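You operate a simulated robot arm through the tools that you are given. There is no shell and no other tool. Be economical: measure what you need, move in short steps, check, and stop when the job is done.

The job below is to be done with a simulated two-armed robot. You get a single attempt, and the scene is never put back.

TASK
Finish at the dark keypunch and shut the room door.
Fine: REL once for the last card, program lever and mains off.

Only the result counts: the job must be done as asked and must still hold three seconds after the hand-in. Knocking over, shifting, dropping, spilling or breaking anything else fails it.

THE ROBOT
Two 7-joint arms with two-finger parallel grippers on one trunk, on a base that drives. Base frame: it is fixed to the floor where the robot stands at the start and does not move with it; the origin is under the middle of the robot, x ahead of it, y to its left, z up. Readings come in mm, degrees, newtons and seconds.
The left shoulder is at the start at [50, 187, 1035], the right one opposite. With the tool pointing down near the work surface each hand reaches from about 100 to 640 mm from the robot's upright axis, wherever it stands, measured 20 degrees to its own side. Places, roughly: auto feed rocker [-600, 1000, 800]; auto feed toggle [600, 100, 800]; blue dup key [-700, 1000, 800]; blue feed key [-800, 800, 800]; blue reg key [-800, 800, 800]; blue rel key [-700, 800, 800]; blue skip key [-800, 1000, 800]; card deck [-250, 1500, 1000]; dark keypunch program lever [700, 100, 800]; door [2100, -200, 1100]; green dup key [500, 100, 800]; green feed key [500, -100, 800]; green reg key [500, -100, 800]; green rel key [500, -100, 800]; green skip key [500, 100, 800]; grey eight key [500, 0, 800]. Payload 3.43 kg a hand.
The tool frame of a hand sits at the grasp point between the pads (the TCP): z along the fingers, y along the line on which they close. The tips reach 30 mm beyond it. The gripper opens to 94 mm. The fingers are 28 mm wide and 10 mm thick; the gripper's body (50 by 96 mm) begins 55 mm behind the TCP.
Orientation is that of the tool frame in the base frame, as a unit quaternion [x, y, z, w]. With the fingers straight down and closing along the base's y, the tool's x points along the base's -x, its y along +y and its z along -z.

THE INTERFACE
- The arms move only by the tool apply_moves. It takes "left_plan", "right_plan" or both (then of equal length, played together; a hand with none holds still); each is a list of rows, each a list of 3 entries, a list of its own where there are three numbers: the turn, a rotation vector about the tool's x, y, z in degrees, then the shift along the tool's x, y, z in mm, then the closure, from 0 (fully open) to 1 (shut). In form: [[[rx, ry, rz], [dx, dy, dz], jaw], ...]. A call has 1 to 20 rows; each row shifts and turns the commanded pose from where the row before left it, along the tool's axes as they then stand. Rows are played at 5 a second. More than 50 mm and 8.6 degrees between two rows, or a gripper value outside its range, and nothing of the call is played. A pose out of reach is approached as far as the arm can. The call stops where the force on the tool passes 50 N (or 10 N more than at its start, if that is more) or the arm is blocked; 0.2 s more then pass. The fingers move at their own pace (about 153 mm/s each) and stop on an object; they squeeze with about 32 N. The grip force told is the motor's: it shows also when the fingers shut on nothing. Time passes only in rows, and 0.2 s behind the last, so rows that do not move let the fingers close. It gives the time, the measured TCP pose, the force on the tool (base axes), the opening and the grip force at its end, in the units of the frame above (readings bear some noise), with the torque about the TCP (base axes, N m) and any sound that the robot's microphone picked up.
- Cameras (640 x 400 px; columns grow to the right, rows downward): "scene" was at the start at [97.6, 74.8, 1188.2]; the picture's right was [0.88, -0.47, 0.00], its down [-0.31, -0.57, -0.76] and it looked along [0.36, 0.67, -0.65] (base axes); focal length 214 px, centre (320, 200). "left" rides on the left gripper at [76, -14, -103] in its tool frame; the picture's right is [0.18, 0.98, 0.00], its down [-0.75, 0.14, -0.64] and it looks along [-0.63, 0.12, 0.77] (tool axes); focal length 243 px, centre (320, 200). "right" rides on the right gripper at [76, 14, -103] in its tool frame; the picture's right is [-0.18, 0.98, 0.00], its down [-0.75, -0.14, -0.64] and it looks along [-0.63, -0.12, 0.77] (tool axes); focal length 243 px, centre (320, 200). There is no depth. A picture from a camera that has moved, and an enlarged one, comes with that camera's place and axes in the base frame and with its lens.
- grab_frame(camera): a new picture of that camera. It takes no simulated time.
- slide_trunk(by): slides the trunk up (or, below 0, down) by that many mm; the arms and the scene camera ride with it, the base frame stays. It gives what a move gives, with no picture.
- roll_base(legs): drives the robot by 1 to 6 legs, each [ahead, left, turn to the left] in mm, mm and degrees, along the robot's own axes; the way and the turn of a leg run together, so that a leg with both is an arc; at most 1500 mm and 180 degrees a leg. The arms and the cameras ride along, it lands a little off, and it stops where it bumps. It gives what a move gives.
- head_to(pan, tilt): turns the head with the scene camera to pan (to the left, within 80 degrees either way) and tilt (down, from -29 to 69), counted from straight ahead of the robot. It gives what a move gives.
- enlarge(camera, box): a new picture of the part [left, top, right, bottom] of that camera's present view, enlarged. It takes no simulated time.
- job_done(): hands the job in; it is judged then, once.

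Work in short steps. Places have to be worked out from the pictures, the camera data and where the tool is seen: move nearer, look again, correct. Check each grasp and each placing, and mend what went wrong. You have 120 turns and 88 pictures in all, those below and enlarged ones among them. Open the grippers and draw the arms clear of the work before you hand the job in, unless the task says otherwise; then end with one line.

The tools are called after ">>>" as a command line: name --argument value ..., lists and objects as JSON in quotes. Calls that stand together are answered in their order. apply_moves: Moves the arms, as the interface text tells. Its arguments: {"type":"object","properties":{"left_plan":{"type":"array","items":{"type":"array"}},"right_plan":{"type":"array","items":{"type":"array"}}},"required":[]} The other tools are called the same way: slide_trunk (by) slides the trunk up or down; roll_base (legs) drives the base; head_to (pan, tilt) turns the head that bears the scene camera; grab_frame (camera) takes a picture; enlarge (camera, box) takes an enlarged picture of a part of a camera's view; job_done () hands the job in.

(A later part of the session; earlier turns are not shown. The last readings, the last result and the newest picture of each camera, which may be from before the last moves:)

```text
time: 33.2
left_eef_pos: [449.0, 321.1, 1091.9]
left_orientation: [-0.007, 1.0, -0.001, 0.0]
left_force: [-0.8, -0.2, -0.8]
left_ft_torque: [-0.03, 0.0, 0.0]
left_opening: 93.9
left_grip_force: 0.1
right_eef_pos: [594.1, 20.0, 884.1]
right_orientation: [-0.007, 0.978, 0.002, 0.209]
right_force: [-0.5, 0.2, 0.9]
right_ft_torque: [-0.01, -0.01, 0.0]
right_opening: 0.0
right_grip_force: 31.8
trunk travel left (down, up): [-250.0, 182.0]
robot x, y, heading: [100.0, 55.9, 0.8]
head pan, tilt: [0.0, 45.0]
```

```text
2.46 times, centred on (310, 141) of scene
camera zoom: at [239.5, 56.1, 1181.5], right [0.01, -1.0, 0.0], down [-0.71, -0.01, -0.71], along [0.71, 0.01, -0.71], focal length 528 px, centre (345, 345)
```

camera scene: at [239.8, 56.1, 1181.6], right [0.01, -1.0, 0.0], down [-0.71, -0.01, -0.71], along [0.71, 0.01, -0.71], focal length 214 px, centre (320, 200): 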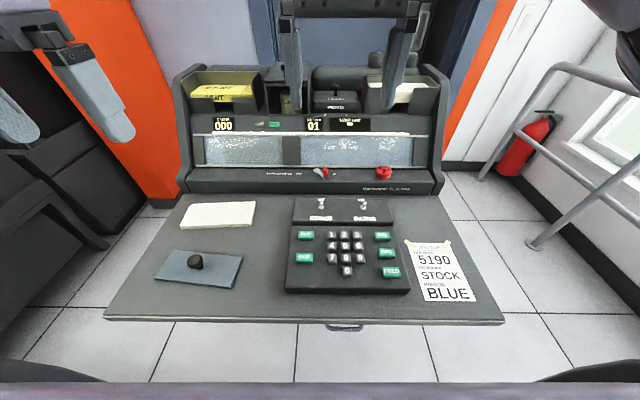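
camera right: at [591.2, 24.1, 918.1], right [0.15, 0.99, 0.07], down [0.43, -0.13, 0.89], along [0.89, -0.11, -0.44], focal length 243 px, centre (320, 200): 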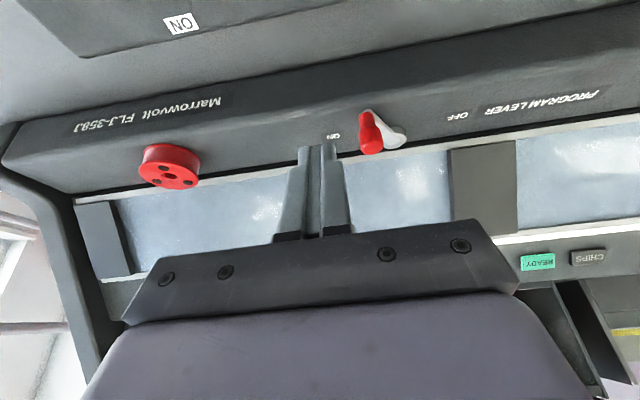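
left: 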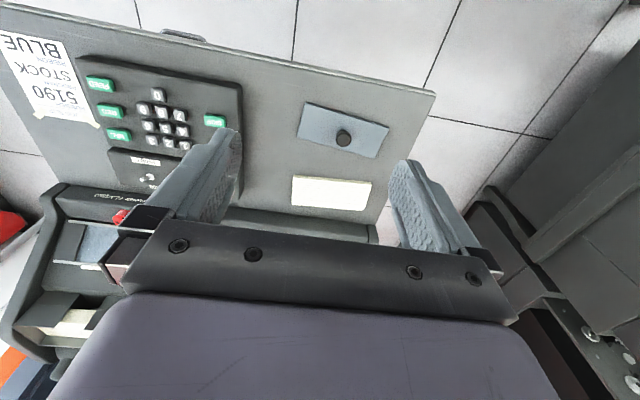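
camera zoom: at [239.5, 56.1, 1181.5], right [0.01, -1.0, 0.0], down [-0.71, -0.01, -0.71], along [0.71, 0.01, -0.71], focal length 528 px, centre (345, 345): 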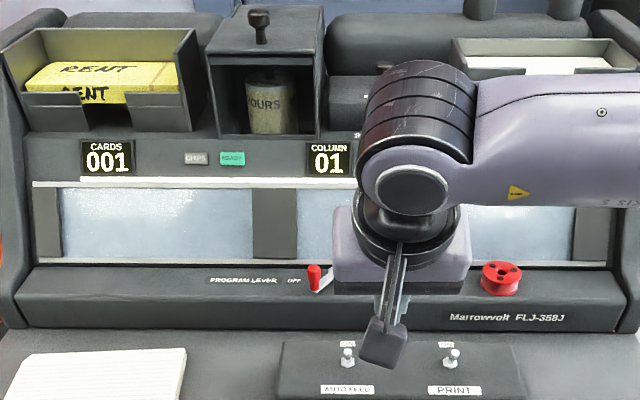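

The program lever is at OFF. I raise the right hand, then back off (to about x=-240) for the mains toggle.

>>> apply_moves --right_plan '[[[0, 8, 0], [0, 0, -40], 1], [[0, 8, 0], [0, 0, -40], 1], [[0, 8, 0], [0, 0, -40], 1], [[0, 0, 0], [40, -20, -20], 1], [[0, 0, 0], [40, -20, -20], 1], [[0, 0, 0], [30, -20, -30], 1]]'

>>> roll_base --legs '[[-345, -20, 0]]'

>>> slide_trunk --by -245

>>> head_to --pan 35 --tilt 30

>>> grab_frame --camera "scene"

```text
time: 34.6
left_eef_pos: [448.8, 320.8, 1092.0]
left_orientation: [-0.007, 1.0, 0.0, 0.001]
left_force: [-0.6, -0.2, 0.2]
left_ft_torque: [0.0, -0.03, -0.03]
left_opening: 94.0
left_grip_force: 0.1
right_eef_pos: [453.9, -39.9, 1069.9]
right_orientation: [-0.008, 1.0, -0.001, 0.0]
right_force: [-0.7, 0.4, -0.2]
right_ft_torque: [0.02, -0.04, -0.01]
right_opening: 0.0
right_grip_force: 32.1
trunk travel left (down, up): [-250.0, 182.0]
robot x, y, heading: [98.0, 57.3, 0.6]
head pan, tilt: [0.0, 45.0]
```

```text
time: 36.8
left_eef_pos: [104.3, 296.4, 1092.2]
left_orientation: [-0.006, 1.0, 0.0, 0.0]
left_force: [0.0, 0.9, 0.5]
left_ft_torque: [-0.03, -0.02, 0.0]
left_opening: 93.6
left_grip_force: 0.1
right_eef_pos: [110.9, -66.3, 1069.5]
right_orientation: [-0.007, 1.0, 0.0, 0.001]
right_force: [-0.4, -0.9, -0.2]
right_ft_torque: [0.01, -0.02, -0.01]
right_opening: 0.0
right_grip_force: 31.6
trunk travel left (down, up): [-250.0, 182.0]
robot x, y, heading: [-244.3, 28.5, 0.7]
head pan, tilt: [0.0, 45.0]
```

```text
time: 39.4
left_eef_pos: [105.1, 297.0, 847.1]
left_orientation: [-0.006, 1.0, -0.001, 0.0]
left_force: [0.1, -0.2, 0.5]
left_ft_torque: [-0.03, -0.02, 0.0]
left_opening: 93.8
left_grip_force: 0.0
right_eef_pos: [110.2, -64.1, 824.5]
right_orientation: [-0.007, 1.0, 0.0, 0.0]
right_force: [0.5, -0.2, -0.5]
right_ft_torque: [0.0, 0.02, 0.0]
right_opening: 0.2
right_grip_force: 32.3
trunk travel left (down, up): [-5.0, 427.0]
robot x, y, heading: [-240.5, 32.4, 0.7]
head pan, tilt: [0.0, 45.0]
```

```text
time: 40.4
left_eef_pos: [105.0, 296.2, 846.8]
left_orientation: [-0.006, 1.0, -0.001, 0.0]
left_force: [0.5, -0.1, -0.6]
left_ft_torque: [0.03, -0.02, 0.01]
left_opening: 94.0
left_grip_force: 0.0
right_eef_pos: [110.9, -65.7, 824.5]
right_orientation: [-0.007, 1.0, -0.001, 0.0]
right_force: [-0.2, 0.1, 0.4]
right_ft_torque: [0.01, -0.01, -0.01]
right_opening: 0.3
right_grip_force: 32.3
trunk travel left (down, up): [-5.0, 427.0]
robot x, y, heading: [-245.4, 25.8, 0.5]
head pan, tilt: [35.0, 30.0]
```

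```text
51 pictures are left
camera scene: at [-111.5, 83.6, 959.1], right [0.58, -0.81, 0.0], down [-0.41, -0.29, -0.87], along [0.7, 0.5, -0.5], focal length 214 px, centre (320, 200)
```

scene: 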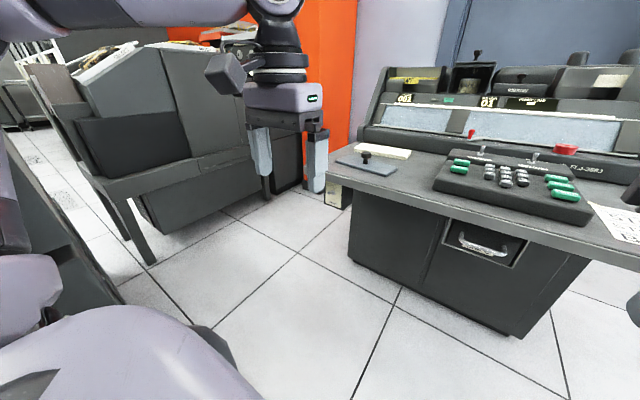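

The mains box is at the desk's left end. I swing the left hand to point forward (+x) and then bring it down in front of the box.

>>> apply_moves --left_plan '[[[0, 0, 0], [-30, 30, 0], 1], [[0, 0, 0], [-30, 30, 0], 1], [[0, -8.2, 0], [-20, 20, 0], 1], [[0, -8.2, 0], [0, 0, 0], 1], [[0, -8.2, 0], [0, 0, 0], 1], [[0, -8.2, 0], [0, 0, 0], 1], [[0, -8.2, 0], [0, 0, 0], 1], [[0, -8.2, 0], [0, 0, 0], 1], [[0, -8.2, 0], [0, 0, 0], 1], [[0, -8.2, 0], [0, 0, 0], 1], [[0, -8.2, 0], [0, 0, 0], 1], [[0, -8.2, 0], [0, 0, 0], 1], [[0, -8, 0], [0, 0, 0], 1], [[0, 0, 0], [0, 0, 0], 1]]'

```text
time: 42.6
left_eef_pos: [189.5, 341.7, 873.6]
left_orientation: [0.051, 0.827, 0.111, 0.548]
left_force: [0.7, 0.7, 0.5]
left_ft_torque: [-0.01, 0.01, 0.01]
left_opening: 0.0
left_grip_force: 31.9
right_eef_pos: [113.3, -101.2, 819.4]
right_orientation: [0.002, 1.0, 0.015, -0.002]
right_force: [-0.5, 0.4, 0.2]
right_ft_torque: [-0.04, -0.01, 0.02]
right_opening: 0.0
right_grip_force: 31.6
trunk travel left (down, up): [-5.0, 427.0]
robot x, y, heading: [-239.6, 14.0, -0.7]
head pan, tilt: [35.0, 30.0]
stopped in row 11 (left hand): the arm was blocked; the commanded pose is now the measured one
```

The arm was blocked and the base was nudged; I look left to see what the elbow touched.

>>> head_to --pan 75 --tilt 15

>>> grab_frame --camera "scene"

```text
time: 43.7
left_eef_pos: [190.5, 342.6, 873.6]
left_orientation: [0.05, 0.829, 0.108, 0.547]
left_force: [-1.1, -0.2, 0.0]
left_ft_torque: [0.01, 0.0, -0.01]
left_opening: 0.2
left_grip_force: 32.0
right_eef_pos: [113.2, -100.5, 818.2]
right_orientation: [0.001, 1.0, 0.016, -0.004]
right_force: [-0.9, 0.7, -0.9]
right_ft_torque: [-0.02, 0.0, 0.01]
right_opening: 0.3
right_grip_force: 32.4
trunk travel left (down, up): [-5.0, 427.0]
robot x, y, heading: [-240.1, 15.8, -0.2]
head pan, tilt: [75.0, 15.0]
```

```text
50 pictures are left
camera scene: at [-153.8, 84.5, 985.1], right [0.96, -0.26, -0.02], down [-0.08, -0.22, -0.97], along [0.25, 0.94, -0.23], focal length 214 px, centre (320, 200)
```

scene: 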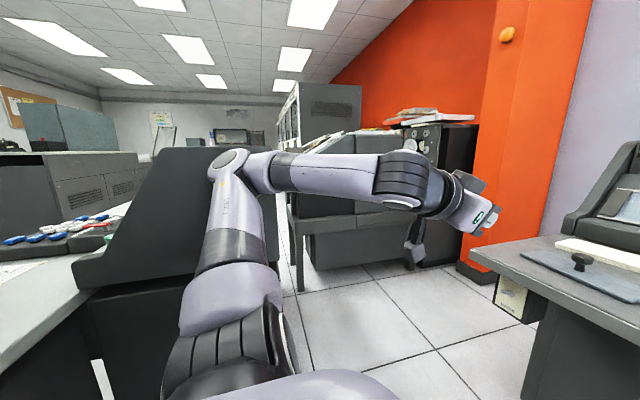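

The elbow met the side of the blue-key machine. I drive the base away to the right, then forward, to get clear.

>>> roll_base --legs '[[0, -100, 0], [60, -20, 0]]'

>>> grab_frame --camera "scene"

>>> grab_frame --camera "left"

```text
time: 45.8
left_eef_pos: [243.4, 246.0, 864.1]
left_orientation: [0.035, 0.829, 0.086, 0.551]
left_force: [-0.1, 0.4, 0.1]
left_ft_torque: [0.0, -0.01, 0.0]
left_opening: 0.1
left_grip_force: 32.2
right_eef_pos: [170.7, -197.9, 823.6]
right_orientation: [-0.001, 1.0, 0.0, 0.0]
right_force: [-0.7, 0.4, 0.8]
right_ft_torque: [-0.01, 0.01, -0.01]
right_opening: 0.0
right_grip_force: 32.0
trunk travel left (down, up): [-5.0, 427.0]
robot x, y, heading: [-186.9, -100.3, 0.1]
head pan, tilt: [75.0, 15.0]
```

```text
49 pictures are left
camera scene: at [-100.9, -9.0, 983.3], right [0.97, -0.26, 0.0], down [-0.07, -0.25, -0.97], along [0.25, 0.93, -0.26], focal length 214 px, centre (320, 200)
```

scene: 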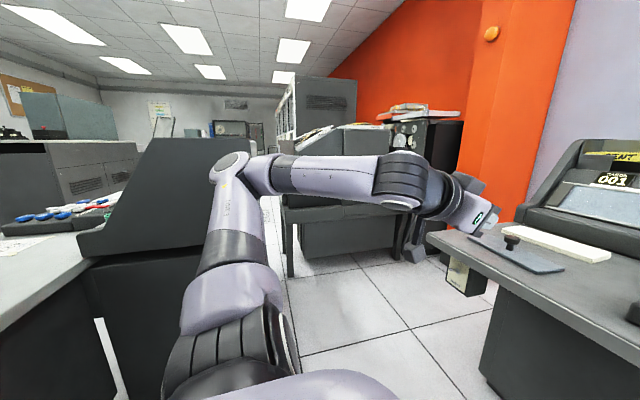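

```text
48 pictures are left
camera left: at [121.1, 233.4, 830.9], right [-0.11, 0.99, 0.01], down [-0.3, -0.04, 0.95], along [0.95, 0.1, 0.31], focal length 243 px, centre (320, 200)
```

left: 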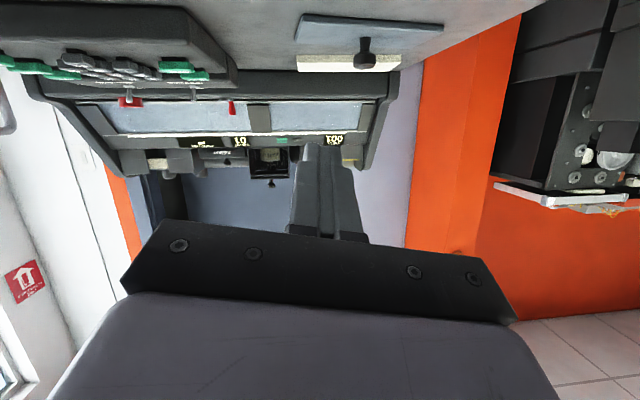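

I straighten the hand's roll and bring it down and left in front of the mains box, keeping about 22° downward pitch.

>>> apply_moves --left_plan '[[[0, 0, -5.8], [0, 0, 0], 1], [[0, 0, -5.8], [0, 0, 0], 1], [[0, 0, 0], [28.4, 17.6, 11.4], 1], [[0, 0, 0], [28.4, 17.6, 11.4], 1], [[0, 0, 0], [28.4, 17.6, 11.4], 1], [[0, 0, 0], [28.4, 17.6, 11.4], 1], [[0, 0, 0], [28.4, 17.6, 11.4], 1], [[0, 0, 0], [28.4, 17.6, 11.4], 1], [[0, 0, 0], [0, 0, 0], 1]]'

>>> grab_frame --camera "left"

>>> grab_frame --camera "scene"

```text
time: 47.8
left_eef_pos: [230.4, 350.0, 679.3]
left_orientation: [-0.05, 0.828, 0.031, 0.558]
left_force: [0.6, -0.7, 0.7]
left_ft_torque: [0.02, 0.0, 0.0]
left_opening: 0.0
left_grip_force: 32.0
right_eef_pos: [170.5, -198.3, 825.1]
right_orientation: [0.0, 1.0, 0.0, 0.0]
right_force: [0.2, 0.9, 0.0]
right_ft_torque: [0.0, 0.03, 0.02]
right_opening: 0.2
right_grip_force: 31.6
trunk travel left (down, up): [-5.0, 427.0]
robot x, y, heading: [-182.1, -101.2, -0.1]
head pan, tilt: [75.0, 15.0]
```

```text
47 pictures are left
camera left: at [110.2, 321.7, 647.2], right [-0.18, 0.97, -0.18], down [-0.33, 0.11, 0.94], along [0.93, 0.23, 0.3], focal length 243 px, centre (320, 200)
```

left: 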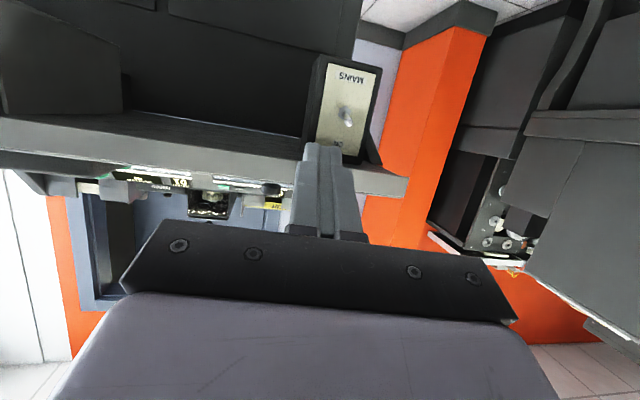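

```text
46 pictures are left
camera scene: at [-100.8, -8.9, 983.3], right [0.97, -0.26, 0.0], down [-0.07, -0.25, -0.97], along [0.25, 0.93, -0.26], focal length 214 px, centre (320, 200)
```

scene: 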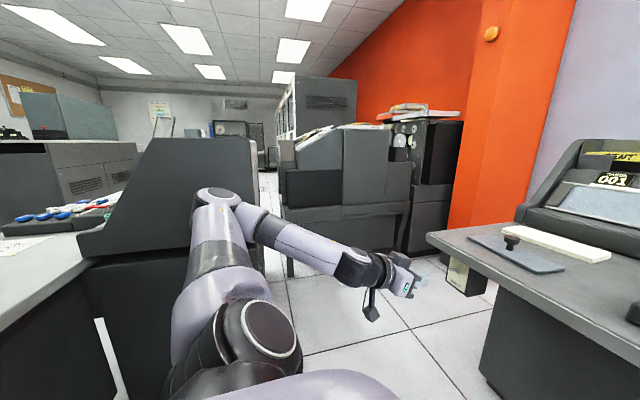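

>>> enlarge --camera "left" --box '[280, 40, 440, 180]'

>>> enlarge --camera "scene" --box '[380, 220, 540, 320]'

```text
2.86 times, centred on (360, 110) of left
camera zoom: at [110.2, 321.7, 647.2], right [-0.18, 0.97, -0.18], down [-0.33, 0.11, 0.94], along [0.93, 0.23, 0.3], focal length 693 px, centre (206, 457)
```

zoom: 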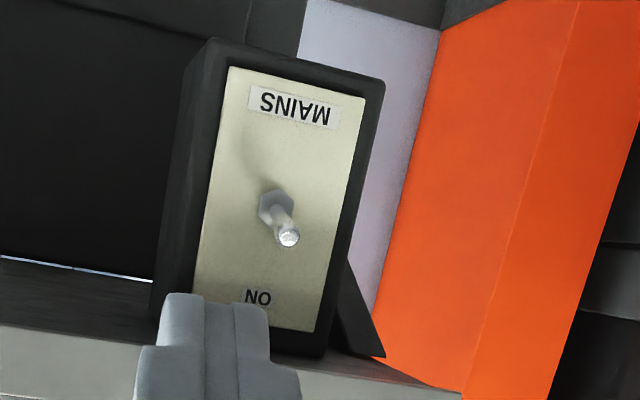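

```text
4.00 times, centred on (460, 270) of scene
camera zoom: at [-100.8, -8.9, 983.3], right [0.97, -0.26, 0.0], down [-0.07, -0.25, -0.97], along [0.25, 0.93, -0.26], focal length 858 px, centre (-240, -80)
```

zoom: 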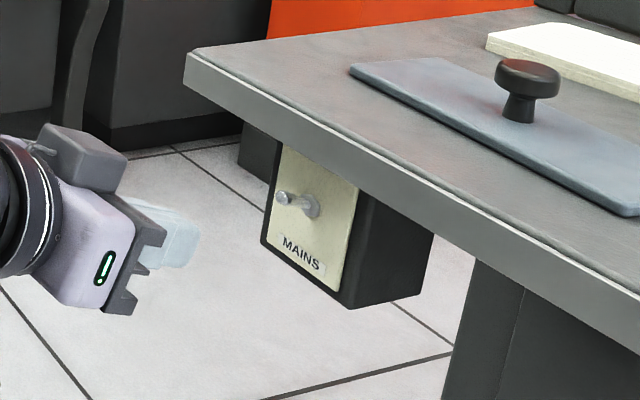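

ON is at the top and the toggle points up; it must go down. Triangulated: toggle tip ≈ [393, 408, 640], nut ≈ [420, 408, 628], desk underside ≈ 695. I flatten the pitch by 12° and bring the tips just in front and above the toggle tip.

>>> apply_moves --left_plan '[[[0, -6, 0], [0, 0, 0], 1], [[0, -6, 0], [0, 0, 0], 1], [[0, 0, 0], [-2.1, 10, 27], 1], [[0, 0, 0], [-2.1, 10, 27], 1], [[0, 0, 0], [-2.1, 10, 27], 1], [[0, 0, 0], [-2.1, 10, 20], 1], [[0, 0, 0], [0, 0, 0], 1]]'

>>> grab_frame --camera "left"

>>> enlarge --camera "scene" --box '[400, 220, 500, 300]'

```text
time: 49.4
left_eef_pos: [327.5, 401.7, 670.3]
left_orientation: [-0.047, 0.765, 0.036, 0.642]
left_force: [-0.2, 1.0, -0.4]
left_ft_torque: [0.02, 0.01, 0.0]
left_opening: 0.1
left_grip_force: 32.0
right_eef_pos: [169.1, -199.4, 825.1]
right_orientation: [-0.001, 1.0, -0.001, 0.0]
right_force: [-0.4, -0.4, 0.5]
right_ft_torque: [0.0, 0.01, 0.01]
right_opening: 0.1
right_grip_force: 31.7
trunk travel left (down, up): [-5.0, 427.0]
robot x, y, heading: [-182.1, -100.7, -0.1]
head pan, tilt: [75.0, 15.0]
```

```text
43 pictures are left
camera left: at [215.1, 374.5, 613.0], right [-0.15, 0.97, -0.19], down [-0.51, 0.09, 0.85], along [0.85, 0.22, 0.49], focal length 243 px, centre (320, 200)
```

left: 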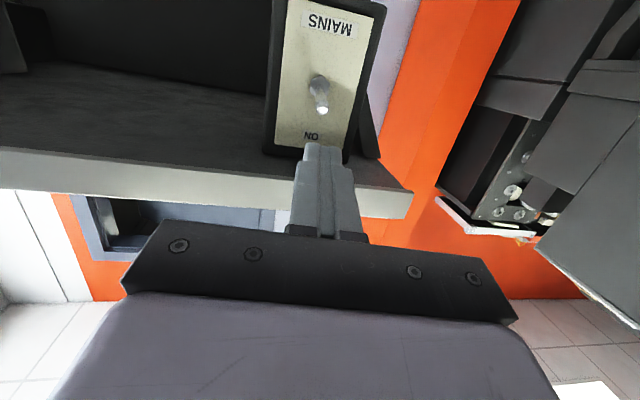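

```text
5.00 times, centred on (450, 260) of scene
camera zoom: at [-100.8, -9.0, 983.3], right [0.97, -0.26, 0.0], down [-0.07, -0.25, -0.97], along [0.25, 0.93, -0.26], focal length 1072 px, centre (-330, -100)
```

zoom: 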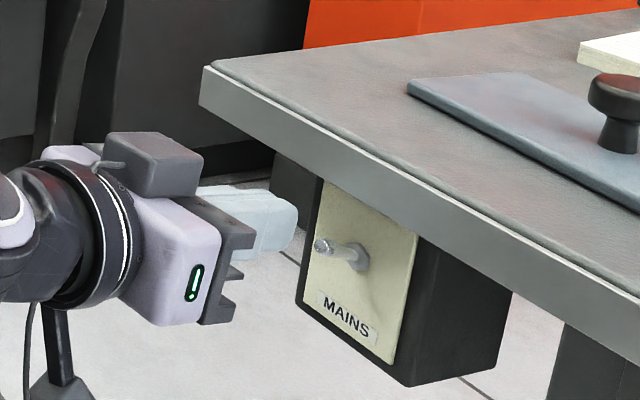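

The tips line up with the toggle in y. I advance 44 mm slightly raised so they go above the toggle, beneath the desk.

>>> apply_moves --left_plan '[[[0, 0, 0], [-5, 0, 10], 1], [[0, 0, 0], [0, 0, 17], 1], [[0, 0, 0], [0, 0, 17], 1], [[0, 0, 0], [0, 0, 0], 1]]'

>>> grab_frame --camera "left"

>>> enlarge --camera "scene" --box '[410, 220, 510, 300]'

```text
time: 50.4
left_eef_pos: [369.9, 406.6, 667.0]
left_orientation: [-0.047, 0.765, 0.036, 0.641]
left_force: [-0.6, 0.1, 0.1]
left_ft_torque: [0.0, -0.02, 0.01]
left_opening: 0.2
left_grip_force: 31.9
right_eef_pos: [169.5, -199.3, 824.2]
right_orientation: [-0.001, 1.0, 0.0, 0.0]
right_force: [-0.5, 0.2, 0.0]
right_ft_torque: [0.0, 0.04, 0.0]
right_opening: 0.1
right_grip_force: 32.0
trunk travel left (down, up): [-5.0, 427.0]
robot x, y, heading: [-180.4, -100.1, 0.0]
head pan, tilt: [75.0, 15.0]
```

```text
41 pictures are left
camera left: at [259.2, 379.3, 610.6], right [-0.15, 0.97, -0.19], down [-0.51, 0.09, 0.85], along [0.85, 0.22, 0.49], focal length 243 px, centre (320, 200)
```

left: 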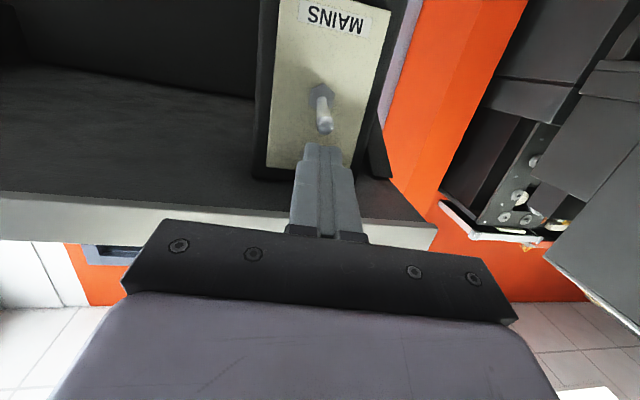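

```text
5.00 times, centred on (460, 260) of scene
camera zoom: at [-100.8, -9.0, 983.3], right [0.97, -0.26, 0.0], down [-0.07, -0.25, -0.97], along [0.25, 0.93, -0.26], focal length 1072 px, centre (-380, -100)
```

zoom: 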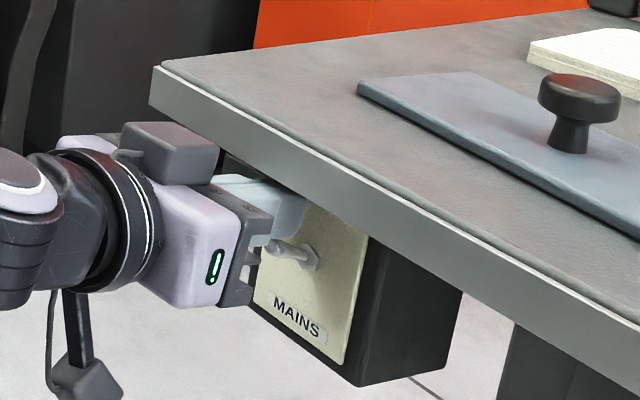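

The fingers are above the toggle and overlap its tip. I press down in 4 mm steps.

>>> apply_moves --left_plan '[[[0, 0, 0], [4, 0, 0], 1], [[0, 0, 0], [4, 0, 0], 1], [[0, 0, 0], [4, 0, 0], 1], [[0, 0, 0], [4, 0, 0], 1], [[0, 0, 0], [4, 0, 0], 1], [[0, 0, 0], [4, 0, 0], 1], [[0, 0, 0], [4, 0, 0], 1]]'

>>> grab_frame --camera "left"

>>> enlarge --camera "scene" --box '[410, 140, 640, 300]'

```text
time: 52.0
left_eef_pos: [365.7, 406.7, 644.5]
left_orientation: [-0.046, 0.763, 0.037, 0.644]
left_force: [1.5, -0.3, 10.8]
left_ft_torque: [-0.01, -0.31, 0.0]
left_opening: 0.0
left_grip_force: 32.2
right_eef_pos: [169.5, -198.8, 825.4]
right_orientation: [-0.002, 1.0, 0.0, 0.001]
right_force: [0.4, -0.2, -0.1]
right_ft_torque: [0.01, 0.0, 0.02]
right_opening: 0.3
right_grip_force: 32.0
trunk travel left (down, up): [-5.0, 427.0]
robot x, y, heading: [-180.0, -96.9, -0.1]
head pan, tilt: [75.0, 15.0]
```

```text
39 pictures are left
camera left: at [255.3, 378.7, 586.4], right [-0.15, 0.97, -0.18], down [-0.52, 0.08, 0.85], along [0.84, 0.22, 0.49], focal length 243 px, centre (320, 200)
```

left: 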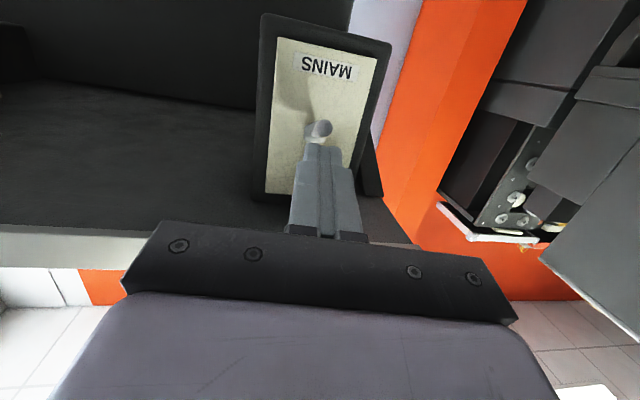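

```text
2.50 times, centred on (525, 220) of scene
camera zoom: at [-101.5, -9.6, 983.7], right [0.97, -0.26, 0.0], down [-0.07, -0.25, -0.97], along [0.25, 0.93, -0.26], focal length 536 px, centre (-192, 150)
```

zoom: 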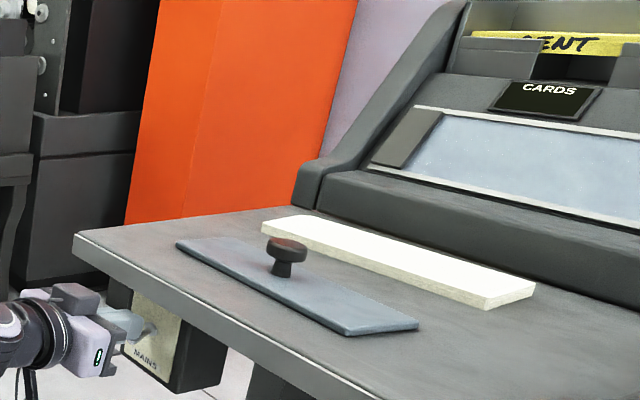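

The display has gone dark, but the toggle is still mid-way. I press further to its stop.

>>> apply_moves --left_plan '[[[0, 0, 0], [4, 0, 0], 1], [[0, 0, 0], [4, 0, 0], 1], [[0, 0, 0], [3, 0, 0], 1], [[0, 0, 0], [3, 0, 0], 1]]'

>>> grab_frame --camera "left"

```text
time: 53.0
left_eef_pos: [364.9, 404.6, 642.7]
left_orientation: [-0.045, 0.756, 0.038, 0.652]
left_force: [-3.3, 0.1, 40.9]
left_ft_torque: [0.09, -1.04, -0.01]
left_opening: 0.0
left_grip_force: 32.3
right_eef_pos: [166.6, -200.6, 825.1]
right_orientation: [-0.001, 1.0, 0.003, 0.003]
right_force: [0.4, 0.5, -0.2]
right_ft_torque: [0.0, 0.02, -0.03]
right_opening: 0.0
right_grip_force: 31.9
trunk travel left (down, up): [-5.0, 427.0]
robot x, y, heading: [-182.0, -99.6, -0.1]
head pan, tilt: [75.0, 15.0]
```

```text
37 pictures are left
camera left: at [255.5, 378.6, 582.3], right [-0.14, 0.97, -0.18], down [-0.54, 0.08, 0.84], along [0.83, 0.22, 0.51], focal length 243 px, centre (320, 200)
```

left: 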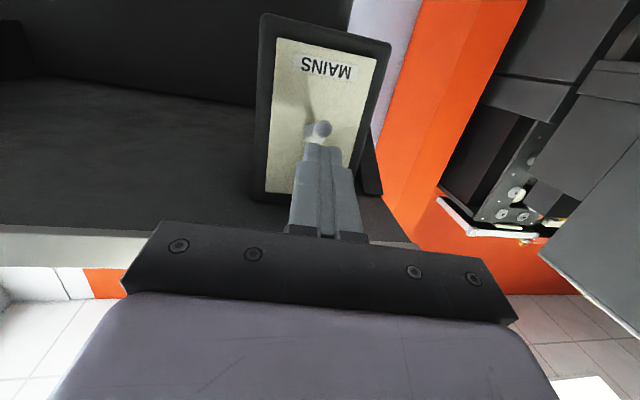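

It's against its stop (41 N). I ease up, back the hand out, and check that the toggle stays down.

>>> apply_moves --left_plan '[[[0, 0, 0], [-14, 0, 0], 1], [[0, 0, 0], [-6, 0, -10], 1], [[0, 0, 0], [0, 0, -30], 1], [[0, 0, 0], [0, 0, -40], 1], [[0, 0, 0], [0, 0, -40], 1], [[0, 0, 0], [0, 0, 0], 1]]'

>>> enlarge --camera "left" --box '[260, 40, 420, 180]'

>>> enlarge --camera "scene" --box '[410, 140, 640, 300]'

```text
time: 54.4
left_eef_pos: [248.2, 391.8, 668.1]
left_orientation: [-0.046, 0.765, 0.035, 0.641]
left_force: [-0.1, 0.5, -0.2]
left_ft_torque: [0.0, -0.03, -0.04]
left_opening: 0.2
left_grip_force: 32.2
right_eef_pos: [168.4, -198.4, 825.2]
right_orientation: [0.0, 1.0, 0.0, 0.0]
right_force: [0.3, 0.6, -0.7]
right_ft_torque: [-0.01, 0.03, 0.0]
right_opening: 0.0
right_grip_force: 31.5
trunk travel left (down, up): [-5.0, 427.0]
robot x, y, heading: [-182.2, -98.4, -0.3]
head pan, tilt: [75.0, 15.0]
```

```text
2.86 times, centred on (340, 110) of left
camera zoom: at [137.7, 365.1, 610.7], right [-0.15, 0.97, -0.19], down [-0.51, 0.09, 0.85], along [0.85, 0.22, 0.49], focal length 693 px, centre (263, 457)
```

zoom: 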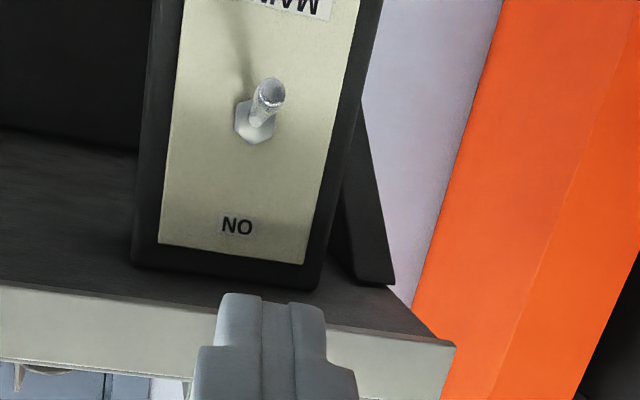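

```text
2.50 times, centred on (525, 220) of scene
camera zoom: at [-100.8, -9.0, 983.3], right [0.97, -0.26, 0.0], down [-0.07, -0.25, -0.97], along [0.25, 0.93, -0.26], focal length 536 px, centre (-192, 150)
```

zoom: 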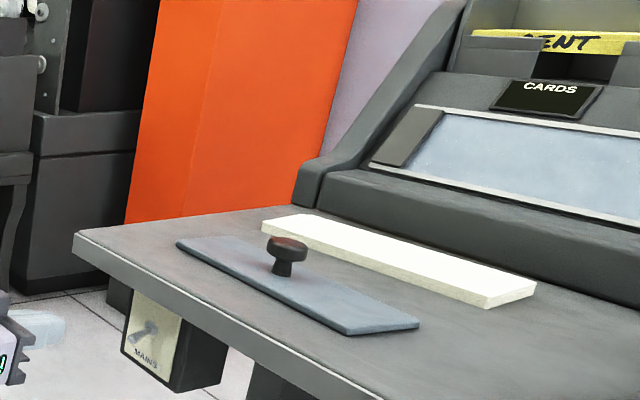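

The toggle is down and the displays are dark: mains off. Next the door. I raise the trunk and drive right, clear of the desk, then tuck the left arm.

>>> slide_trunk --by 245

>>> roll_base --legs '[[0, -400, 0]]'

>>> apply_moves --left_plan '[[[0, 0, 0], [-20, -20, -20], 1], [[0, 8.2, 0], [-20, -20, -20], 1], [[0, 8.2, 0], [-20, -20, -20], 1], [[0, 8.2, 0], [-20, -20, 0], 1], [[0, 8.2, 0], [-20, -10, 0], 1], [[0, 8.2, 0], [-20, 0, 0], 1], [[0, 8.2, 0], [0, 0, 0], 1], [[0, 8.2, 0], [0, 0, 0], 1], [[0, 8.2, 0], [0, 0, 0], 1], [[0, 8.2, 0], [0, 0, 0], 1]]'

>>> head_to --pan -10 --tilt 15

>>> grab_frame --camera "scene"

```text
time: 57.0
left_eef_pos: [250.4, 392.5, 911.7]
left_orientation: [-0.047, 0.765, 0.036, 0.641]
left_force: [0.0, -0.2, 0.1]
left_ft_torque: [0.04, -0.01, 0.0]
left_opening: 0.1
left_grip_force: 32.0
right_eef_pos: [169.0, -198.2, 1070.1]
right_orientation: [-0.001, 1.0, -0.001, 0.001]
right_force: [-1.0, -0.8, -0.5]
right_ft_torque: [0.0, -0.06, -0.02]
right_opening: 0.2
right_grip_force: 32.0
trunk travel left (down, up): [-250.0, 182.0]
robot x, y, heading: [-182.6, -99.5, 0.1]
head pan, tilt: [75.0, 15.0]
```

```text
time: 61.0
left_eef_pos: [247.3, -4.3, 911.8]
left_orientation: [-0.048, 0.765, 0.037, 0.641]
left_force: [0.2, -0.5, 0.0]
left_ft_torque: [0.01, 0.0, 0.0]
left_opening: 0.1
left_grip_force: 32.4
right_eef_pos: [170.2, -596.3, 1070.0]
right_orientation: [-0.004, 1.0, 0.0, 0.001]
right_force: [-0.3, 0.4, 0.7]
right_ft_torque: [-0.01, -0.01, 0.02]
right_opening: 0.1
right_grip_force: 32.6
trunk travel left (down, up): [-250.0, 182.0]
robot x, y, heading: [-183.0, -501.7, 0.1]
head pan, tilt: [75.0, 15.0]
```

```text
time: 63.2
left_eef_pos: [248.4, -94.9, 1034.4]
left_orientation: [-0.06, 0.997, 0.0, 0.053]
left_force: [1.4, 0.4, 1.3]
left_ft_torque: [0.0, -0.03, -0.03]
left_opening: 0.1
left_grip_force: 31.9
right_eef_pos: [170.8, -596.3, 1069.1]
right_orientation: [-0.002, 1.0, 0.0, 0.0]
right_force: [-0.5, -0.4, 1.4]
right_ft_torque: [-0.02, -0.01, 0.03]
right_opening: 0.0
right_grip_force: 32.0
trunk travel left (down, up): [-250.0, 182.0]
robot x, y, heading: [-180.5, -499.0, 0.5]
head pan, tilt: [75.0, 15.0]
```

```text
time: 64.8
left_eef_pos: [247.0, -94.5, 1033.5]
left_orientation: [-0.061, 0.997, 0.0, 0.054]
left_force: [0.6, -0.2, -0.2]
left_ft_torque: [-0.01, 0.01, -0.01]
left_opening: 0.0
left_grip_force: 32.0
right_eef_pos: [169.3, -595.7, 1068.6]
right_orientation: [-0.003, 1.0, 0.0, 0.0]
right_force: [-0.5, 0.4, -0.6]
right_ft_torque: [0.0, 0.02, -0.02]
right_opening: 0.0
right_grip_force: 32.4
trunk travel left (down, up): [-250.0, 182.0]
robot x, y, heading: [-184.0, -496.7, 0.2]
head pan, tilt: [-10.0, 15.0]
```

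```text
34 pictures are left
camera scene: at [-32.6, -512.9, 1228.3], right [-0.17, -0.99, 0.0], down [-0.26, 0.04, -0.97], along [0.95, -0.16, -0.26], focal length 214 px, centre (320, 200)
```

scene: 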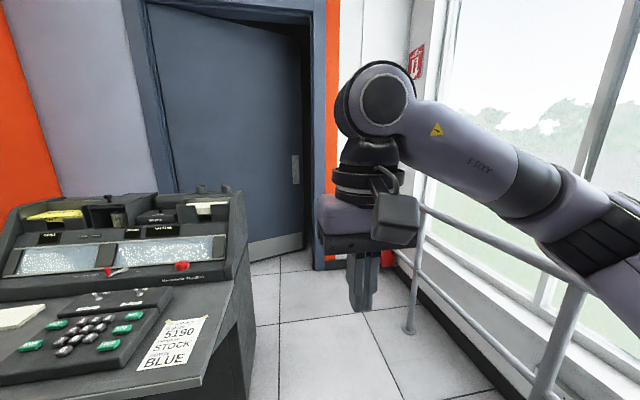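

I look at the door closely.

>>> enlarge --camera "scene" --box '[120, 0, 360, 280]'

>>> enlarge --camera "scene" --box '[240, 120, 360, 280]'

```text
1.43 times, centred on (240, 140) of scene
camera zoom: at [-32.6, -512.9, 1228.3], right [-0.17, -0.99, 0.0], down [-0.26, 0.04, -0.97], along [0.95, -0.16, -0.26], focal length 306 px, centre (434, 286)
```

zoom: 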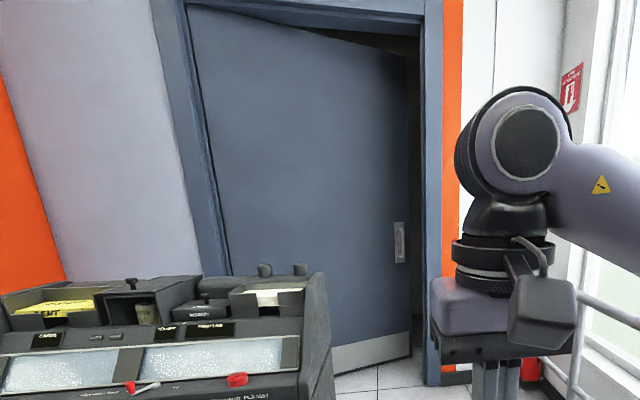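

```text
2.50 times, centred on (300, 200) of scene
camera zoom: at [-32.6, -512.9, 1228.3], right [-0.17, -0.99, 0.0], down [-0.26, 0.04, -0.97], along [0.95, -0.16, -0.26], focal length 536 px, centre (370, 200)
```

zoom: 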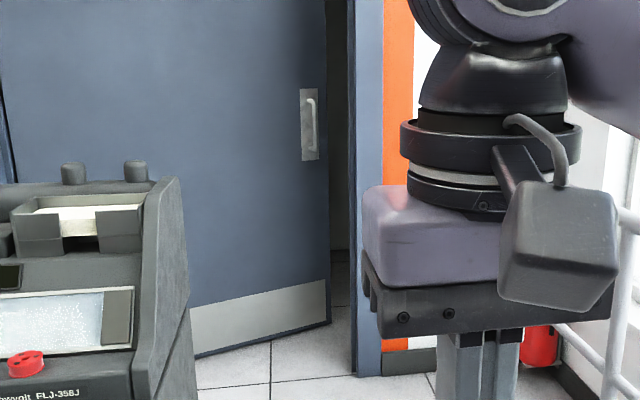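

The door opens away into the next room; it is ~20° ajar with a vertical pull handle near its free (right) edge, so I must pull it shut. I drive past the keypunch on its right side.

>>> roll_base --legs '[[0, -180, 0], [1200, 0, 0]]'

>>> head_to --pan 0 --tilt 12

>>> grab_frame --camera "scene"

```text
time: 72.7
left_eef_pos: [1448.4, -260.2, 1034.3]
left_orientation: [-0.065, 0.996, 0.001, 0.054]
left_force: [0.1, -0.2, 0.6]
left_ft_torque: [-0.02, 0.02, -0.01]
left_opening: 0.4
left_grip_force: 32.3
right_eef_pos: [1376.0, -763.0, 1068.5]
right_orientation: [-0.008, 1.0, 0.0, 0.0]
right_force: [0.6, 0.1, 0.8]
right_ft_torque: [0.0, 0.02, -0.01]
right_opening: 0.2
right_grip_force: 31.5
trunk travel left (down, up): [-250.0, 182.0]
robot x, y, heading: [1021.5, -667.0, 0.7]
head pan, tilt: [-10.0, 15.0]
```

```text
time: 73.4
left_eef_pos: [1448.2, -260.5, 1034.1]
left_orientation: [-0.065, 0.996, 0.001, 0.054]
left_force: [-0.3, -0.4, 0.0]
left_ft_torque: [-0.01, 0.0, 0.03]
left_opening: 0.0
left_grip_force: 32.1
right_eef_pos: [1375.1, -761.7, 1070.4]
right_orientation: [-0.006, 1.0, 0.0, 0.0]
right_force: [0.6, -0.2, -0.1]
right_ft_torque: [-0.01, 0.02, -0.01]
right_opening: 0.0
right_grip_force: 32.1
trunk travel left (down, up): [-250.0, 182.0]
robot x, y, heading: [1021.8, -666.2, 0.8]
head pan, tilt: [0.0, 12.0]
```

```text
31 pictures are left
camera scene: at [1173.4, -665.7, 1233.2], right [0.01, -1.0, 0.0], down [-0.21, 0.0, -0.98], along [0.98, 0.01, -0.21], focal length 214 px, centre (320, 200)
```

scene: 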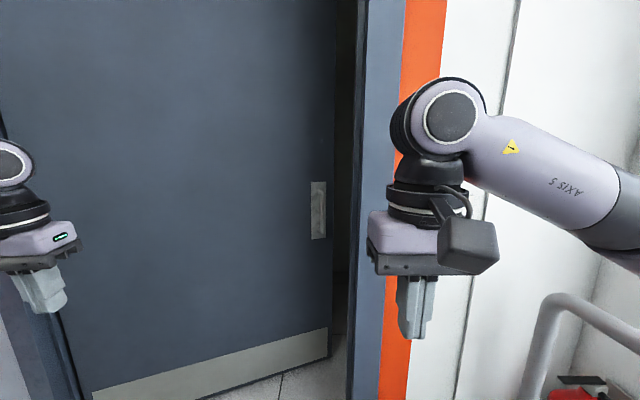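

Handle ≈ [2250, -640, 950]; hinge on the left near [1830, 290], so I'll pull about 420 mm. First I tuck the left hand and move the base over to y≈-400.

>>> apply_moves --left_plan '[[[0, 0, 0], [32, -32, 0], 1], [[0, 0, 0], [32, -32, 0], 1], [[0, 0, 0], [32, -32, 0], 1], [[0, 0, 0], [32, -32, 0], 1], [[0, 0, 0], [20, -32, 0], 1]]'

>>> roll_base --legs '[[180, 0, 0], [0, 250, 0]]'

>>> apply_moves --right_plan '[[[0, 0, 0], [-30, 0, 30], 0], [[0, 0, 0], [-30, 0, 30], 0], [[0, -8.2, 0], [0, 0, 0], 0], [[0, -8.2, 0], [0, 0, 0], 0], [[0, -8.2, 0], [0, 0, 0], 0], [[0, -8.2, 0], [0, 0, 0], 0], [[0, -8.2, 0], [0, 0, 0], 0], [[0, -8.2, 0], [0, 0, 0], 0], [[0, -8.2, 0], [0, 0, 0], 0], [[0, -8.2, 0], [0, 0, 0], 0], [[0, -8.2, 0], [0, 0, 0], 0], [[0, -8.2, 0], [0, 0, 0], 0], [[0, -8, 0], [0, 0, 0], 0], [[0, 0, 0], [0, 0, 0], 0]]'

>>> grab_frame --camera "scene"

```text
time: 74.6
left_eef_pos: [1325.0, -440.3, 1019.0]
left_orientation: [-0.065, 0.996, 0.001, 0.053]
left_force: [0.6, -0.2, 0.0]
left_ft_torque: [0.0, -0.01, 0.01]
left_opening: 0.0
left_grip_force: 31.6
right_eef_pos: [1375.4, -763.3, 1070.2]
right_orientation: [-0.006, 1.0, 0.0, 0.0]
right_force: [0.0, -0.4, -0.2]
right_ft_torque: [-0.02, -0.02, -0.01]
right_opening: 0.3
right_grip_force: 32.3
trunk travel left (down, up): [-250.0, 182.0]
robot x, y, heading: [1019.3, -671.5, 0.8]
head pan, tilt: [0.0, 12.0]
```

```text
time: 77.2
left_eef_pos: [1504.1, -385.7, 1018.9]
left_orientation: [-0.066, 0.996, 0.001, 0.053]
left_force: [-0.4, -0.9, 1.1]
left_ft_torque: [-0.01, 0.02, 0.0]
left_opening: 0.0
left_grip_force: 31.7
right_eef_pos: [1556.7, -707.9, 1070.0]
right_orientation: [-0.009, 1.0, 0.001, 0.0]
right_force: [-0.7, -0.5, -0.2]
right_ft_torque: [0.0, -0.02, 0.02]
right_opening: 0.1
right_grip_force: 32.3
trunk travel left (down, up): [-250.0, 182.0]
robot x, y, heading: [1203.1, -612.5, 0.9]
head pan, tilt: [0.0, 12.0]
stopped in leg 2: the robot was blocked; the commanded pose is now the measured one
```

```text
time: 80.2
left_eef_pos: [1504.2, -385.5, 1018.8]
left_orientation: [-0.066, 0.996, 0.001, 0.054]
left_force: [-0.7, -1.0, 0.2]
left_ft_torque: [0.0, 0.04, 0.03]
left_opening: 0.0
left_grip_force: 31.7
right_eef_pos: [1615.7, -707.7, 1009.8]
right_orientation: [-0.007, 0.706, 0.007, 0.708]
right_force: [0.1, -0.1, 0.5]
right_ft_torque: [0.0, 0.04, -0.07]
right_opening: 93.8
right_grip_force: 0.1
trunk travel left (down, up): [-250.0, 182.0]
robot x, y, heading: [1196.7, -616.3, 0.8]
head pan, tilt: [0.0, 12.0]
```

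```text
30 pictures are left
camera scene: at [1353.3, -612.4, 1233.2], right [0.01, -1.0, 0.0], down [-0.21, 0.0, -0.98], along [0.98, 0.01, -0.21], focal length 214 px, centre (320, 200)
```

scene: 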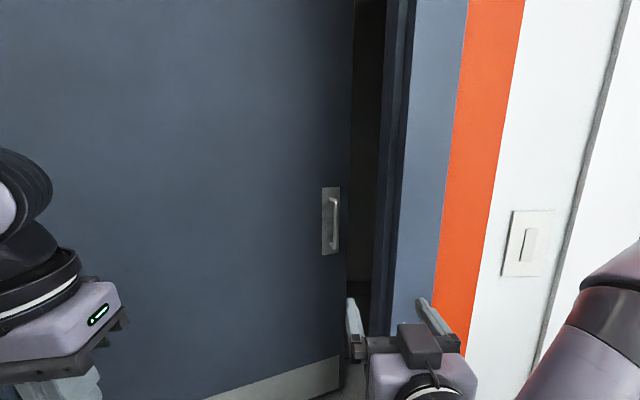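

The base was stopped moving left; I look at what is there before moving on.

>>> head_to --pan 75 --tilt 45

>>> grab_frame --camera "scene"

```text
time: 81.6
left_eef_pos: [1503.7, -385.3, 1019.2]
left_orientation: [-0.067, 0.996, 0.001, 0.054]
left_force: [0.6, 0.2, 0.6]
left_ft_torque: [0.02, 0.01, 0.01]
left_opening: 0.0
left_grip_force: 31.9
right_eef_pos: [1614.6, -707.8, 1010.1]
right_orientation: [-0.007, 0.707, 0.006, 0.707]
right_force: [-0.4, -0.1, 0.2]
right_ft_torque: [0.02, 0.01, -0.01]
right_opening: 94.0
right_grip_force: 0.1
trunk travel left (down, up): [-250.0, 182.0]
robot x, y, heading: [1201.6, -618.1, 0.8]
head pan, tilt: [75.0, 45.0]
```

```text
29 pictures are left
camera scene: at [1280.1, -534.7, 1181.5], right [0.97, -0.25, 0.0], down [-0.17, -0.69, -0.71], along [0.17, 0.69, -0.71], focal length 214 px, centre (320, 200)
```

scene: 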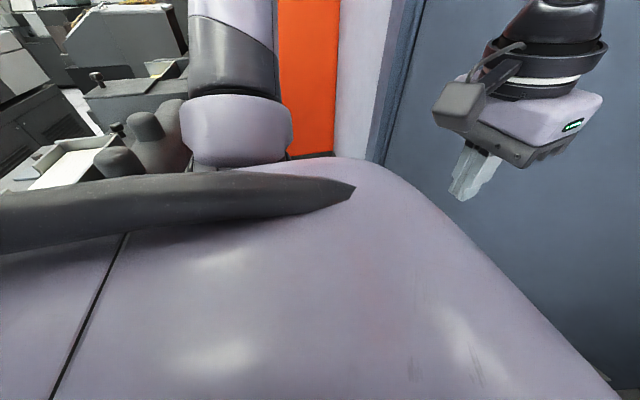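

The base touches the keypunch's rear corner region; nothing else is disturbed. I ease right a little and go forward to just before the doorway, then look again.

>>> roll_base --legs '[[0, -25, 0], [255, 0, 0]]'

>>> head_to --pan 0 --tilt 20

>>> grab_frame --camera "scene"

>>> grab_frame --camera "right"

```text
time: 83.6
left_eef_pos: [1677.5, -406.7, 1019.1]
left_orientation: [-0.065, 0.996, 0.001, 0.053]
left_force: [0.1, -0.6, 0.2]
left_ft_torque: [0.01, -0.01, -0.02]
left_opening: 0.2
left_grip_force: 32.1
right_eef_pos: [1781.9, -730.0, 1009.2]
right_orientation: [-0.01, 0.707, 0.008, 0.707]
right_force: [-7.8, -0.2, 2.2]
right_ft_torque: [-0.1, -0.07, -0.46]
right_opening: 94.0
right_grip_force: 0.0
trunk travel left (down, up): [-250.0, 182.0]
robot x, y, heading: [1377.6, -636.9, 0.8]
head pan, tilt: [75.0, 45.0]
stopped in leg 2: the force on the tool passed its limit at 155 N (the readings are from after the stop); the commanded pose is now the measured one
```

```text
time: 85.1
left_eef_pos: [1679.0, -408.2, 1020.1]
left_orientation: [-0.066, 0.996, 0.001, 0.054]
left_force: [-0.3, -0.9, 0.3]
left_ft_torque: [-0.02, 0.0, 0.03]
left_opening: 0.0
left_grip_force: 32.1
right_eef_pos: [1782.2, -730.0, 1009.9]
right_orientation: [-0.01, 0.708, 0.008, 0.706]
right_force: [-13.5, 0.1, 2.5]
right_ft_torque: [-0.12, -0.07, -0.78]
right_opening: 93.8
right_grip_force: 0.1
trunk travel left (down, up): [-250.0, 182.0]
robot x, y, heading: [1376.6, -638.6, 0.5]
head pan, tilt: [0.0, 20.0]
```

```text
28 pictures are left
camera scene: at [1526.5, -634.6, 1220.4], right [0.01, -1.0, 0.0], down [-0.34, 0.0, -0.94], along [0.94, 0.01, -0.34], focal length 214 px, centre (320, 200)
```

scene: 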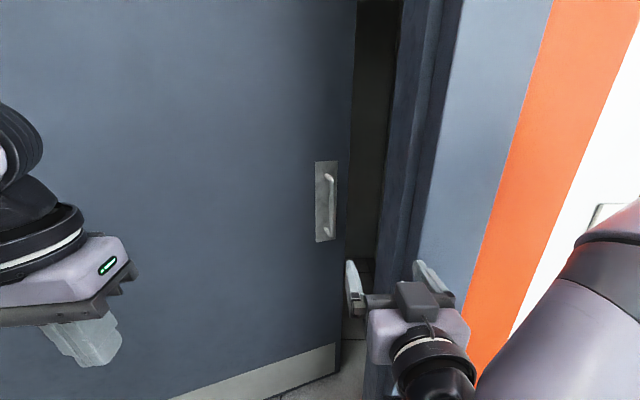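

```text
27 pictures are left
camera right: at [1677.8, -718.4, 933.1], right [-0.03, 0.98, 0.18], down [-0.64, -0.16, 0.76], along [0.77, -0.1, 0.63], focal length 243 px, centre (320, 200)
```

right: 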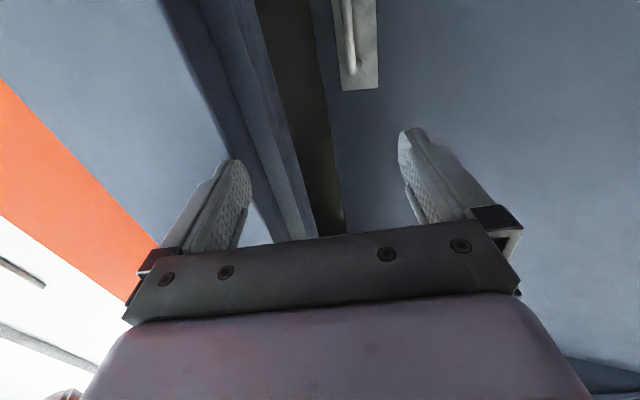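

The right finger touched the door jamb (x≈1812, y≈-777) — no harm, but I back it off. Triangulating the handle's bar: x≈2227, y≈-658, z 834–1052. I shift the right hand back, left and down to the bar's line, then drive 95 mm on.

>>> apply_moves --right_plan '[[[0, 0, 0], [0, 0, -40], 0], [[0, 0, 0], [10, 25, 0], 0], [[0, 0, 0], [20, 25, 0], 0], [[0, 0, 0], [20, 24, 0], 0], [[0, 0, 0], [0, 0, 0], 0]]'

>>> roll_base --legs '[[95, 0, 0]]'

>>> grab_frame --camera "right"

>>> grab_frame --camera "scene"

```text
time: 86.3
left_eef_pos: [1679.1, -406.6, 1019.0]
left_orientation: [-0.066, 0.996, 0.0, 0.052]
left_force: [-0.6, -0.3, 0.1]
left_ft_torque: [0.0, 0.0, -0.02]
left_opening: 0.0
left_grip_force: 32.0
right_eef_pos: [1755.5, -638.3, 953.5]
right_orientation: [-0.011, 0.709, 0.008, 0.705]
right_force: [0.7, -0.3, -0.7]
right_ft_torque: [0.0, 0.01, 0.0]
right_opening: 93.8
right_grip_force: 0.2
right hand out of reach, approached as far as the arm can: row 1
trunk travel left (down, up): [-250.0, 182.0]
robot x, y, heading: [1377.2, -636.5, 0.6]
head pan, tilt: [0.0, 20.0]
```

```text
time: 87.5
left_eef_pos: [1762.5, -410.4, 1021.5]
left_orientation: [-0.063, 0.996, 0.001, 0.057]
left_force: [-0.1, 0.5, 0.1]
left_ft_torque: [0.0, 0.0, 0.02]
left_opening: 0.0
left_grip_force: 31.9
right_eef_pos: [1835.2, -638.7, 955.9]
right_orientation: [-0.012, 0.707, 0.008, 0.707]
right_force: [-0.2, 1.0, 0.1]
right_ft_torque: [-0.04, 0.01, 0.01]
right_opening: 94.1
right_grip_force: 0.0
trunk travel left (down, up): [-250.0, 182.0]
robot x, y, heading: [1464.7, -636.7, 0.5]
head pan, tilt: [0.0, 20.0]
stopped in leg 1: the robot was blocked; the commanded pose is now the measured one
```

```text
26 pictures are left
camera right: at [1731.6, -627.7, 879.9], right [-0.03, 0.98, 0.18], down [-0.64, -0.16, 0.75], along [0.77, -0.09, 0.63], focal length 243 px, centre (320, 200)
```

right: 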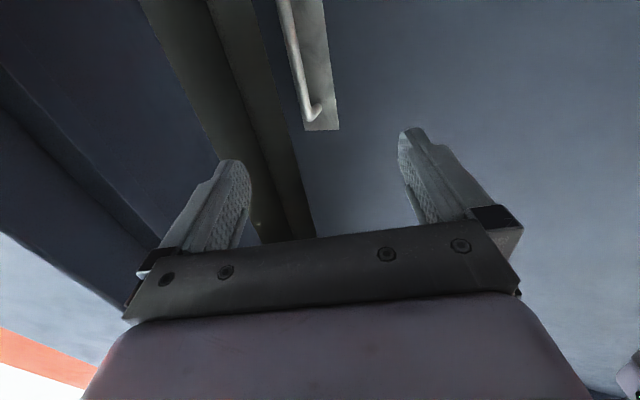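

```text
25 pictures are left
camera scene: at [1609.3, -636.8, 1221.5], right [0.01, -1.0, 0.0], down [-0.33, 0.0, -0.94], along [0.94, 0.01, -0.33], focal length 214 px, centre (320, 200)
```

scene: 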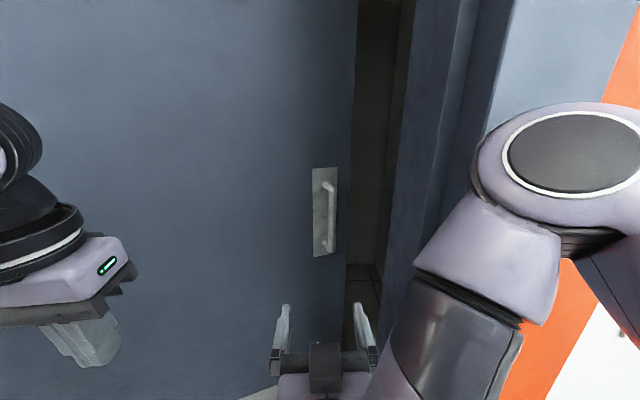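

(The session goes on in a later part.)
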